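You operate a simulated robot arm through the tools that you are given. There is no shell and no other tool. Be economical: measure what you need, move in short steps, check, and stop when the job is done.

You are at the controls of a simulated robot arm. One attempt, no reset.

JOB
Take the teal end cap and leave it on top of the cable ramp on the rolling table by the bags.

It is judged by the outcome, as a careful person would: the job done as asked, and still so three seconds after it is handed in. It fails if anything else is knocked over, pushed out of place, dropped, spilled or broken. Lids that push on must go on centred and level and be pressed home; caps that screw on are set level and turned clockwise until they are tight.

ROBOT AND FRAMES
A 6-joint arm with a two-finger parallel gripper, fixed in place. Base frame: the origin is at the foot of the arm, x ahead of it, y to its left, z up; the work surface is at about z = 850. Units: mm, rad, N and s.
With the tool pointing down near the work surface it reaches from about 240 to 640 mm from the base axis. Its first joint turns from -1.152 to 1.152 rad. Payload 2.7 kg.
The TCP is the grasp point between the finger pads, 23 mm short of the fingertips. In the tool frame z runs along the fingers and y along their closing line. The gripper opens to 94 mm. The fingers are 38 mm wide and 10 mm thick; the gripper's body (54 by 96 mm) begins 39 mm behind the TCP.
Orientation is that of the tool frame in the base frame, as a unit quaternion [x, y, z, w]. With the fingers straight down and closing along the base's y, the tool's x points along the base's -x, its y along +y and its z along -z.

CONTROLS
- The arm moves only by the tool apply_moves. Its arguments are lists of equal length, an entry for each row: "translation": the shift along the tool's x, y, z in mm, a list of three; "rot": the turn, a rotation vector about the tool's x, y, z in rad, a list of three; "grip": the gripper command, from -1 (fully open) to 1 (shut), values between in proportion. In form: {"translation": [[x, y, z], ...], "rot": [[rx, ry, rz], ...], "grip": [grip, ...]}. A call has 1 to 12 rows; each row shifts and turns the commanded pose from where the row before left it, along the tool's axes as they then stand. Rows are played at 5 a second. More than 50 mm and 0.15 rad between two rows, or a gripper value outside its range, and nothing of the call is played. Where a pose cannot be reached the arm comes as near as it can. A force on the tool above 40 N (or 10 N above the force at the start of the call, whichever is more), or a blocked arm, ends the call early, and 0.2 s more pass. The fingers move at their own pace (about 45 mm/s each) and stop on an object; they squeeze with about 25 N. The grip force told is the motor's: it shows also when the fingers shut on nothing. Time passes only in rows, and 0.2 s behind the last, so rows that do not move let the fingers close. The reply holds the time, the measured pose of the TCP, the force on the tool along the base axes, the opening and the grip force, in the units named above and with some noise.
- Cameras (640 x 400 px; columns grow to the right, rows downward): "scene" is fixed at [70.2, -430.1, 1401.1]; the picture's right is [0.81, -0.59, 0.00], its down [-0.35, -0.48, -0.81] and it looks along [0.47, 0.65, -0.59] (base axes); focal length 321 px, centre (320, 200). "wrist" rides on the gripper at [86, 16, -75] in the tool frame; the picture's right is [-0.18, 0.98, 0.00], its down [-0.58, -0.11, -0.81] and it looks along [-0.79, -0.15, 0.59] (tool axes); focal length 243 px, centre (320, 200). There is no depth. A picture from a camera that has moved, and an enlarged one, comes with that camera's place and axes in the base frame and with its lens.
- snapshot(camera): a new picture of that camera. The clock stands still meanwhile.
- enlarge(camera, box): a new picture of the part [left, top, right, bottom] of that camera's present view, enlarged. The clock stands still meanwhile.
- finish_job(): hands the job in; it is judged then, once.

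Go step by step. Nothing tells you positions but the pictures and the camera data: compare them with the known pose of the tool, close in by small moves and look again before you grip or let go. The budget is 90 turns and 38 pictures, counting those below and the enlarged ones. Unless the task says otherwise, let go and move clear before handing in, and close with one line.

The tools are called after "Emit:" as a command line: name --argument value ..., lists and objects as JSON in quotes. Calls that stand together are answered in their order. apply_moves: Moves the arm, as the interface text tells. Its arguments: {"type":"object","properties":{"translation":{"type":"array","items":{"type":"array","items":{"type":"number"}}},"rot":{"type":"array","items":{"type":"array","items":{"type":"number"}}},"grip":{"type":"array","items":{"type":"number"}}},"required":["translation","rot","grip"]} The other tools are called the same way: snapshot (camera) takes a picture; enlarge (camera, box) takes an enlarged picture of a part of a camera's view; finish_job () hands the job in.

At the start:

```text
clock: 0.0
tcp_pos: [330.3, 15.2, 1157.8]
ee_rot: [0.0, 1.0, 0.001, 0.001]
ft_force: [0.3, 0.1, -0.7]
opening: 94.0
finger_force: 0.1
```

scene: 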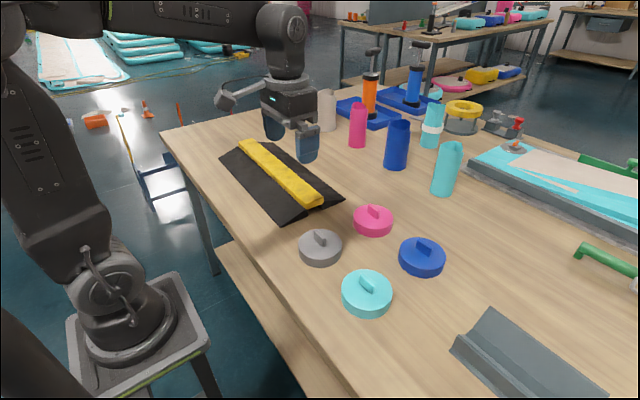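
wrist: 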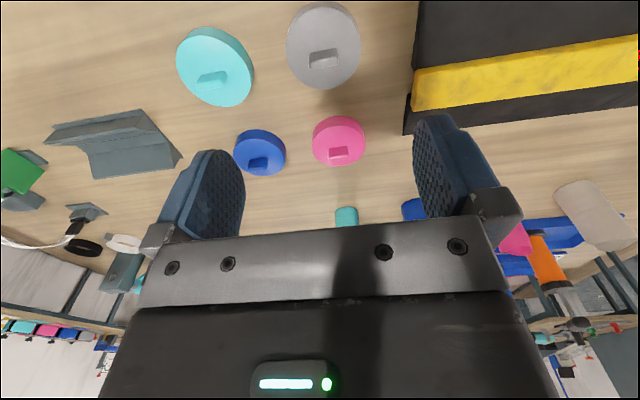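

The teal cap seems to sit near (385, -152) and the black and yellow cable ramp further left on the same table. I'll look closer at both.

Emit:
enlarge --camera "scene" --box '[280, 190, 460, 330]'

Emit:
enlarge --camera "scene" --box '[200, 110, 360, 240]'

Emit:
enlarge --camera "wrist" --box '[150, 0, 400, 190]'

```text
2.86 times, centred on (370, 260) of scene
camera zoom: at [70.2, -430.1, 1401.1], right [0.81, -0.59, 0.0], down [-0.35, -0.48, -0.81], along [0.47, 0.65, -0.59], focal length 916 px, centre (177, 29)
```

zoom: 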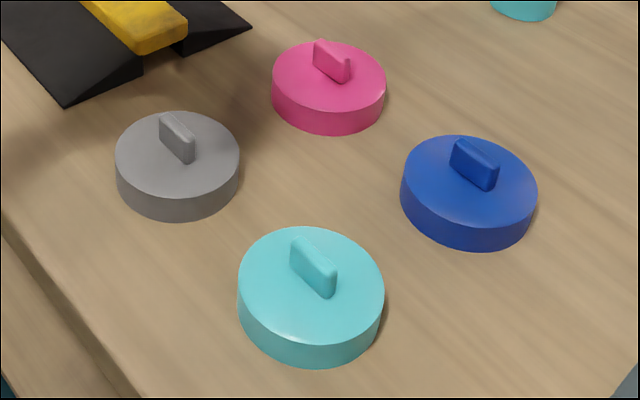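

```text
3.08 times, centred on (280, 175) of scene
camera zoom: at [70.2, -430.1, 1401.1], right [0.81, -0.59, 0.0], down [-0.35, -0.48, -0.81], along [0.47, 0.65, -0.59], focal length 987 px, centre (443, 277)
```

zoom: 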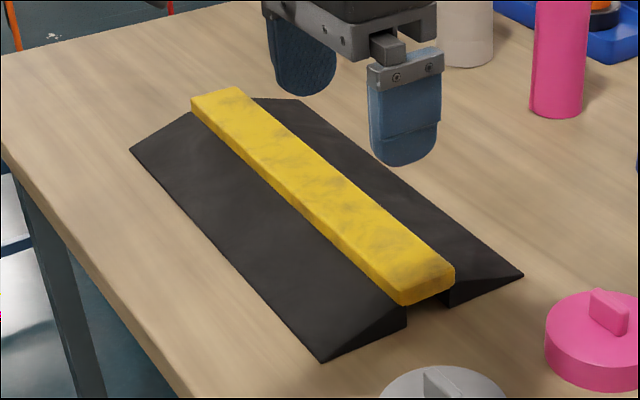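

```text
2.11 times, centred on (275, 95) of wrist
camera zoom: at [243.9, 31.7, 1232.1], right [0.18, 0.98, 0.0], down [0.58, -0.11, 0.81], along [0.79, -0.15, -0.59], focal length 511 px, centre (415, 421)
```

zoom: 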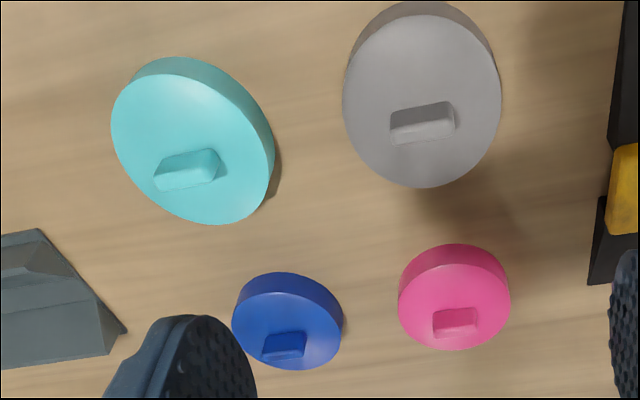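

The cap is about 100 mm across, too wide for the gripper, so I'll grip its top tab. The tab runs along base y at about x 390, y -150, so the fingers must close along x. I'll turn the tool 90° first.

Emit:
apply_moves --translation '[[0, 0, 0], [0, 0, 0], [0, 0, 0], [0, 0, 0], [0, 0, 0], [0, 0, 0], [0, 0, 0], [0, 0, 0], [0, 0, 0], [0, 0, 0], [0, 0, 0]]' --rot '[[0, 0, 0.1428], [0, 0, 0.1428], [0, 0, 0.1428], [0, 0, 0.1428], [0, 0, 0.1428], [0, 0, 0.1428], [0, 0, 0.1428], [0, 0, 0.1428], [0, 0, 0.1428], [0, 0, 0.1428], [0, 0, 0.1428]]' --grip '[-1, -1, -1, -1, -1, -1, -1, -1, -1, -1, -1]'

```text
clock: 2.4
tcp_pos: [331.3, 15.7, 1158.2]
ee_rot: [0.708, 0.707, 0.001, -0.001]
ft_force: [0.0, 0.2, -0.3]
opening: 94.2
finger_force: 0.0
```

The tool is turned as wanted. Now I move above the cap to z≈1000 and look again.

Emit:
apply_moves --translation '[[-33, 11.8, 31], [-33, 11.8, 31], [-33, 11.8, 31], [-33, 11.8, 31], [-33, 11.8, 31], [0, 0, 0]]' --rot '[[0, 0, 0], [0, 0, 0], [0, 0, 0], [0, 0, 0], [0, 0, 0], [0, 0, 0]]' --grip '[-0.4, -0.4, -0.4, -0.4, -0.4, -0.4]'

Emit:
snapshot --camera "wrist"

Emit:
enlarge --camera "scene" --box '[280, 190, 460, 330]'

```text
clock: 3.8
tcp_pos: [387.9, -149.6, 1002.6]
ee_rot: [0.706, 0.708, 0.0, 0.001]
ft_force: [-0.3, -0.3, -0.2]
opening: 65.9
finger_force: 0.1
```

```text
32 pictures are left
camera wrist: at [404.6, -63.5, 1077.2], right [0.98, -0.18, 0.0], down [-0.11, -0.58, 0.81], along [-0.15, -0.79, -0.59], focal length 243 px, centre (320, 200)
```

wrist: 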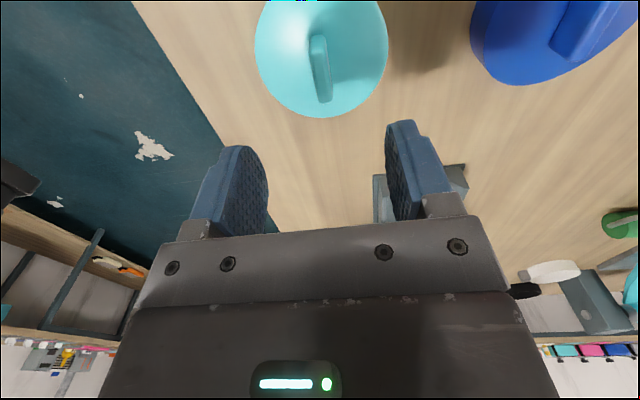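

```text
2.86 times, centred on (370, 260) of scene
camera zoom: at [70.2, -430.1, 1401.1], right [0.81, -0.59, 0.0], down [-0.35, -0.48, -0.81], along [0.47, 0.65, -0.59], focal length 916 px, centre (177, 29)
```

zoom: 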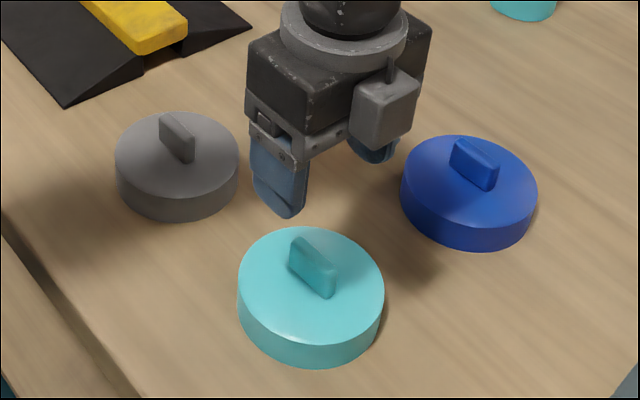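

The tab centre checks out at about (389.5, -150). I go down to fingertips just above the cap's face and look.

Emit:
apply_moves --translation '[[0, 1.5, 40], [0, 0, 40], [0, 0, 6], [0, 0, 0]]' --rot '[[0, 0, 0], [0, 0, 0], [0, 0, 0], [0, 0, 0]]' --grip '[-0.4, -0.4, -0.4, -0.4]'

Emit:
enlarge --camera "scene" --box '[315, 220, 425, 330]'

Emit:
snapshot --camera "wrist"

```text
clock: 4.8
tcp_pos: [388.1, -147.8, 917.8]
ee_rot: [0.706, 0.708, 0.002, 0.0]
ft_force: [0.6, 0.1, -0.7]
opening: 65.7
finger_force: 0.2
```

```text
3.64 times, centred on (370, 275) of scene
camera zoom: at [70.2, -430.1, 1401.1], right [0.81, -0.59, 0.0], down [-0.35, -0.48, -0.81], along [0.47, 0.65, -0.59], focal length 1166 px, centre (138, -73)
```

zoom: 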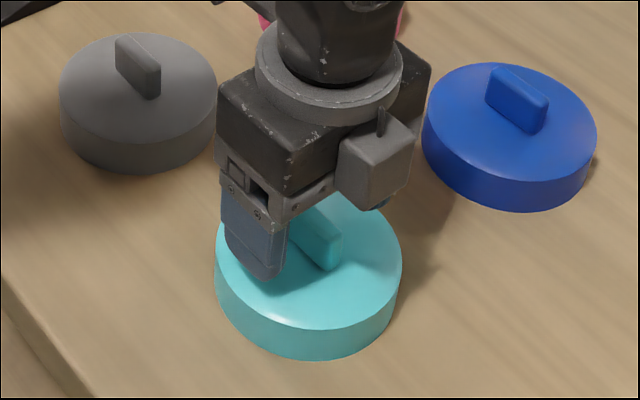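

```text
29 pictures are left
camera wrist: at [404.6, -61.9, 991.6], right [0.98, -0.18, 0.0], down [-0.11, -0.58, 0.81], along [-0.15, -0.79, -0.59], focal length 243 px, centre (320, 200)
```

wrist: 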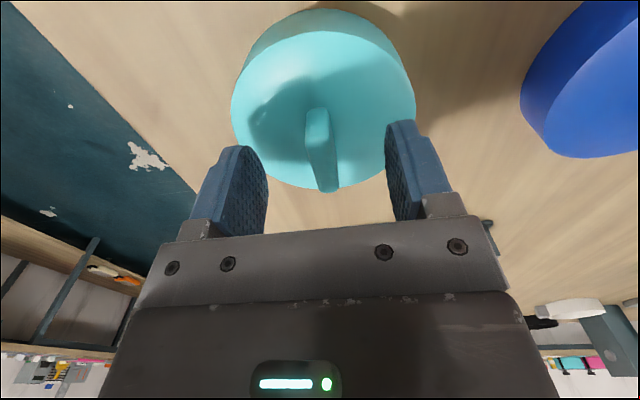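

The tab lies centred between the fingers, its top at about z 905. I go down 9 mm more and close.

Emit:
apply_moves --translation '[[0, 1.5, 5], [0, 0, 4], [0, 0, 0], [0, 0, 0], [0, 0, 0], [0, 0, 0], [0, 0, 0]]' --rot '[[0, 0, 0], [0, 0, 0], [0, 0, 0], [0, 0, 0], [0, 0, 0], [0, 0, 0], [0, 0, 0]]' --grip '[-0.4, -0.4, 0.2, 0.6, 1, 1, 1]'

Emit:
snapshot --camera "wrist"

```text
clock: 6.4
tcp_pos: [392.3, -147.7, 906.7]
ee_rot: [0.706, 0.708, 0.001, 0.0]
ft_force: [-0.1, -0.6, 0.6]
opening: 11.2
finger_force: 25.1
```

```text
28 pictures are left
camera wrist: at [407.7, -62.2, 982.6], right [0.98, -0.18, 0.0], down [-0.11, -0.58, 0.81], along [-0.15, -0.79, -0.59], focal length 243 px, centre (320, 200)
```

wrist: 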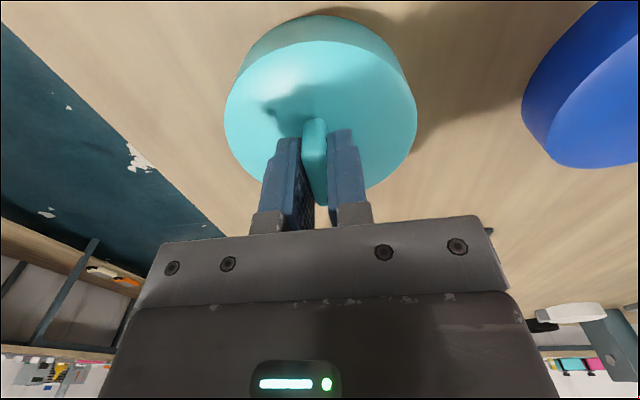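

The fingers hold the 11 mm thick tab firmly. I lift it and check the hold.

Emit:
apply_moves --translation '[[0, 0, -10], [0, 0, -25], [0, 0, -35], [0, 0, -40], [0, 0, 0]]' --rot '[[0, 0, 0], [0, 0, 0], [0, 0, 0], [0, 0, 0], [0, 0, 0]]' --grip '[1, 1, 1, 1, 1]'

Emit:
snapshot --camera "scene"

Emit:
snapshot --camera "wrist"

```text
clock: 7.6
tcp_pos: [393.3, -149.1, 1016.9]
ee_rot: [0.706, 0.708, 0.001, -0.001]
ft_force: [0.8, -0.4, 0.2]
opening: 11.3
finger_force: 24.3
```

```text
27 pictures are left
```

scene: 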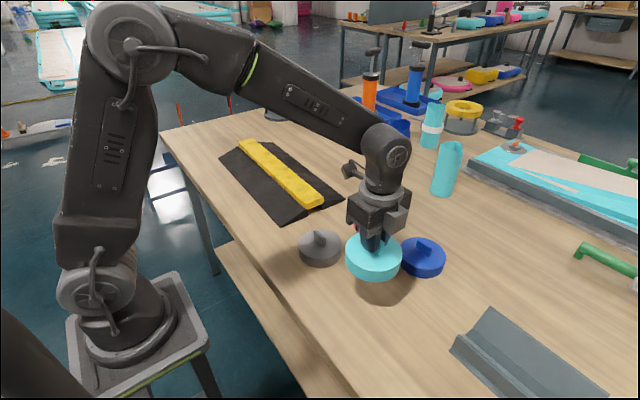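

```text
26 pictures are left
camera wrist: at [408.7, -63.5, 1091.4], right [0.98, -0.18, 0.0], down [-0.11, -0.58, 0.81], along [-0.15, -0.79, -0.59], focal length 243 px, centre (320, 200)
```

wrist: 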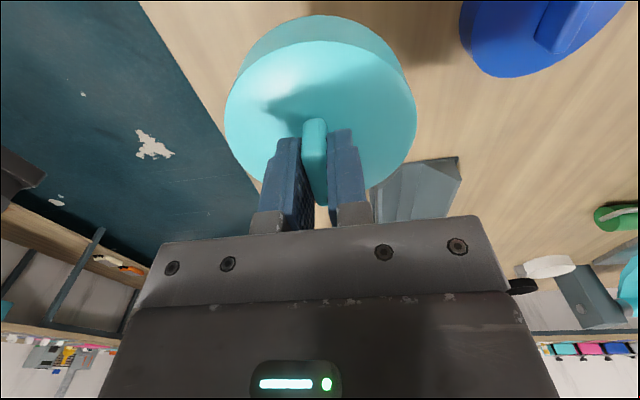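

The cap is held level. I carry it at this height to above the ramp's ridge, near (465, 243).

Emit:
apply_moves --translation '[[20, 4, 0], [42, 8, 0], [42, 8, 0], [42, 8, 0], [42, 8, 0], [42, 8, 0], [42, 8, 0], [42, 8, 0], [42, 8, 0], [36, 4, 0], [0, 0, 0], [0, 0, 0]]' --rot '[[0, 0, 0], [0, 0, 0], [0, 0, 0], [0, 0, 0], [0, 0, 0], [0, 0, 0], [0, 0, 0], [0, 0, 0], [0, 0, 0], [0, 0, 0], [0, 0, 0], [0, 0, 0]]' --grip '[1, 1, 1, 1, 1, 1, 1, 1, 1, 1, 1, 1]'

Emit:
snapshot --camera "wrist"

Emit:
snapshot --camera "scene"

```text
clock: 10.2
tcp_pos: [463.8, 243.7, 1018.6]
ee_rot: [0.707, 0.707, 0.001, 0.0]
ft_force: [-0.3, -0.6, 0.6]
opening: 11.3
finger_force: 25.3
```

```text
25 pictures are left
camera wrist: at [480.0, 329.8, 1093.3], right [0.98, -0.18, 0.0], down [-0.11, -0.58, 0.81], along [-0.15, -0.79, -0.59], focal length 243 px, centre (320, 200)
```

wrist: 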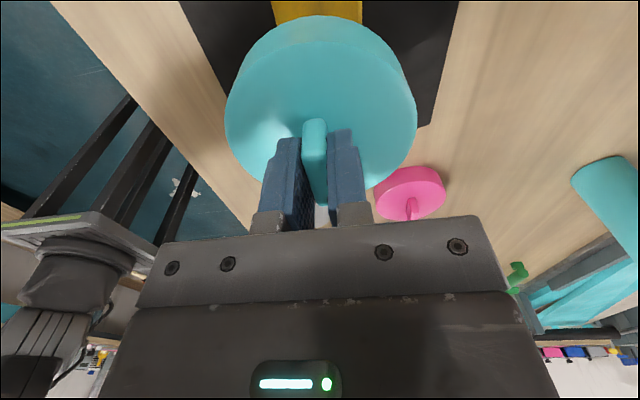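

```text
24 pictures are left
```

scene: 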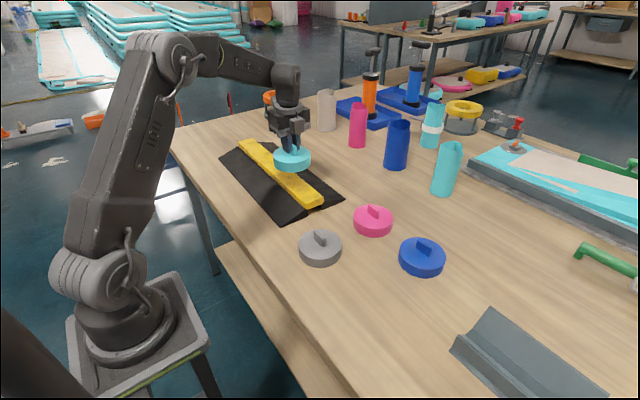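

The ridge spans x 435–498 here, so its centre is about 466. I shift slightly, lower to just above and look.

Emit:
apply_moves --translation '[[0, 2.5, 25], [0, 0, 25], [0, 0, 10], [0, 0, 0]]' --rot '[[0, 0, 0], [0, 0, 0], [0, 0, 0], [0, 0, 0]]' --grip '[1, 1, 1, 1]'

Emit:
enlarge --camera "scene" --box '[210, 100, 370, 230]'

Emit:
snapshot --camera "wrist"

```text
clock: 11.2
tcp_pos: [466.3, 244.8, 957.6]
ee_rot: [0.707, 0.708, 0.001, 0.0]
ft_force: [-0.2, -0.2, -0.3]
opening: 11.1
finger_force: 24.9
```

```text
3.08 times, centred on (290, 165) of scene
camera zoom: at [70.2, -430.1, 1401.1], right [0.81, -0.59, 0.0], down [-0.35, -0.48, -0.81], along [0.47, 0.65, -0.59], focal length 987 px, centre (412, 308)
```

zoom: 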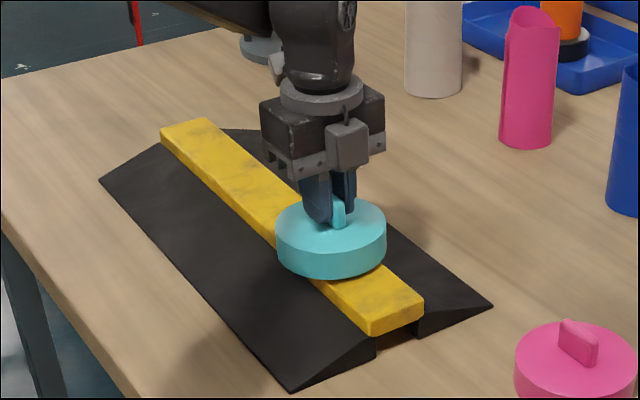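

```text
22 pictures are left
camera wrist: at [482.2, 330.4, 1033.2], right [0.98, -0.18, 0.0], down [-0.11, -0.58, 0.81], along [-0.15, -0.79, -0.59], focal length 243 px, centre (320, 200)
```

wrist: 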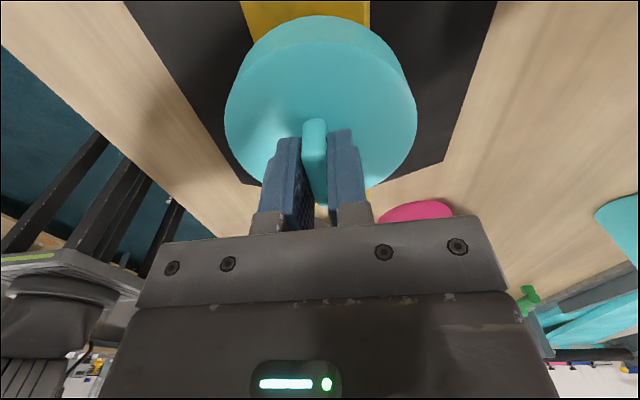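

The cap sits centred over the ridge with a small gap. I lower in small steps and watch the force.

Emit:
apply_moves --translation '[[0, 1, 3], [0, 0, 3], [0, 0, 2], [0, 0, 0]]' --rot '[[0, 0, 0], [0, 0, 0], [0, 0, 0], [0, 0, 0]]' --grip '[1, 1, 1, 1]'

```text
clock: 12.2
tcp_pos: [468.3, 243.6, 952.8]
ee_rot: [0.707, 0.708, 0.003, 0.0]
ft_force: [-8.4, -3.5, 21.5]
opening: 11.2
finger_force: 25.0
```

Contact with the ridge at about z 953, with 21 N. I back off a little to unload it before releasing.

Emit:
apply_moves --translation '[[0, 0, -2], [0, 0, 0]]' --rot '[[0, 0, 0], [0, 0, 0]]' --grip '[1, 1]'

Emit:
enlarge --camera "scene" --box '[240, 120, 340, 220]'

```text
clock: 12.8
tcp_pos: [468.1, 244.9, 952.9]
ee_rot: [0.707, 0.708, 0.001, 0.0]
ft_force: [-4.9, -1.1, 12.6]
opening: 11.1
finger_force: 24.9
```

```text
4.00 times, centred on (290, 170) of scene
camera zoom: at [69.9, -430.2, 1401.1], right [0.81, -0.59, 0.0], down [-0.35, -0.48, -0.81], along [0.47, 0.65, -0.59], focal length 1283 px, centre (440, 320)
```

zoom: 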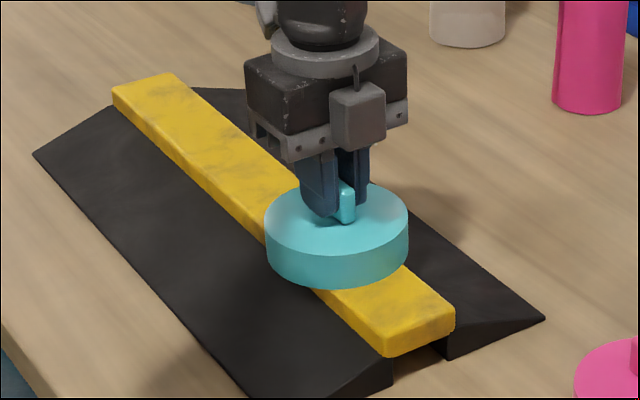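

It looks level and seated on the ridge. I unload another 2 mm and open gently.

Emit:
apply_moves --translation '[[0, 0, -1.5], [0, 0, 0], [0, 0, 0], [0, 0, 0], [0, 0, 0], [0, 0, 0]]' --rot '[[0, 0, 0], [0, 0, 0], [0, 0, 0], [0, 0, 0], [0, 0, 0], [0, 0, 0]]' --grip '[1, 1, 0.7, 0.5, 0.3, 0.3]'

Emit:
snapshot --camera "wrist"

```text
clock: 14.2
tcp_pos: [467.6, 244.3, 954.8]
ee_rot: [0.706, 0.708, 0.001, 0.0]
ft_force: [0.5, -0.7, 0.3]
opening: 32.8
finger_force: 0.1
```

```text
20 pictures are left
camera wrist: at [483.9, 330.0, 1028.7], right [0.98, -0.18, 0.0], down [-0.11, -0.58, 0.81], along [-0.15, -0.79, -0.59], focal length 243 px, centre (320, 200)
```

wrist: 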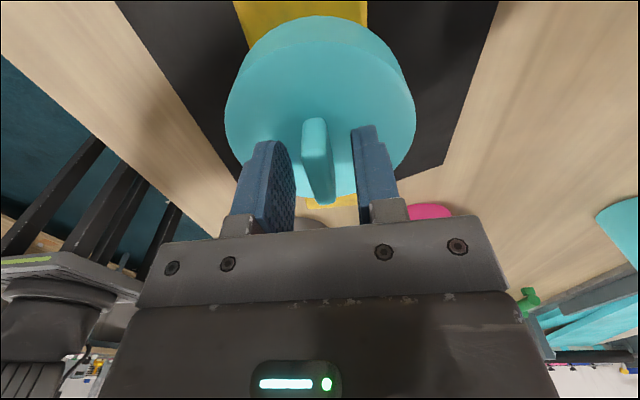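

Released; the cap stays on the ridge and both fingers are clear of the tab. I rise straight up and check.

Emit:
apply_moves --translation '[[0, 0, -10], [0, 0, -30], [0, 0, -45], [0, 0, -45], [0, 0, 0], [0, 0, 0]]' --rot '[[0, 0, 0], [0, 0, 0], [0, 0, 0], [0, 0, 0], [0, 0, 0], [0, 0, 0]]' --grip '[0.3, 0.3, 0.3, 0.3, 0.3, 0.3]'

Emit:
enlarge --camera "scene" --box '[190, 80, 450, 280]'

Emit:
snapshot --camera "wrist"

```text
clock: 15.6
tcp_pos: [467.9, 245.8, 1083.6]
ee_rot: [0.706, 0.708, 0.001, -0.001]
ft_force: [0.2, 0.9, 0.1]
opening: 32.9
finger_force: 0.0
```

```text
2.00 times, centred on (320, 180) of scene
camera zoom: at [70.2, -430.1, 1401.1], right [0.81, -0.59, 0.0], down [-0.35, -0.48, -0.81], along [0.47, 0.65, -0.59], focal length 642 px, centre (320, 240)
```

zoom: 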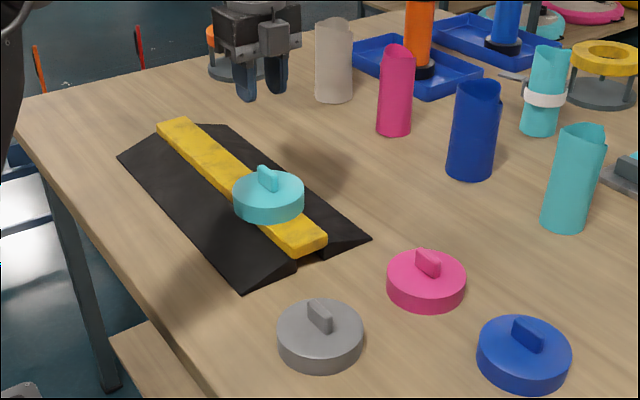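

```text
18 pictures are left
camera wrist: at [483.7, 331.4, 1157.9], right [0.98, -0.18, 0.0], down [-0.11, -0.58, 0.81], along [-0.15, -0.79, -0.59], focal length 243 px, centre (320, 200)
```

wrist: 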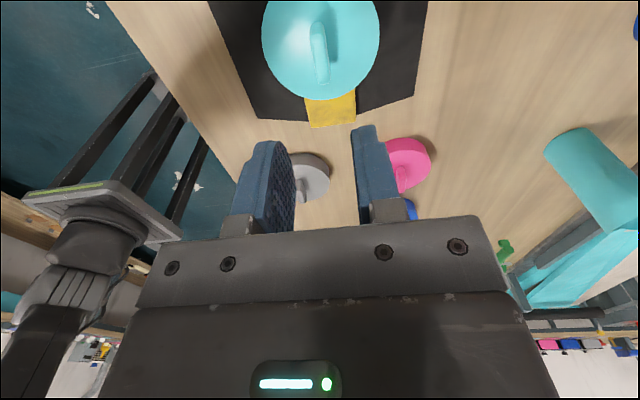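

The cap rests level and centred on the ramp's ridge, the gripper is clear and nothing else has moved, so I'm handing it in.

Emit:
finish_job

```text
The job is handed in.
```

The teal end cap is resting level on top of the cable ramp, the gripper is clear of it, and nothing else was moved.
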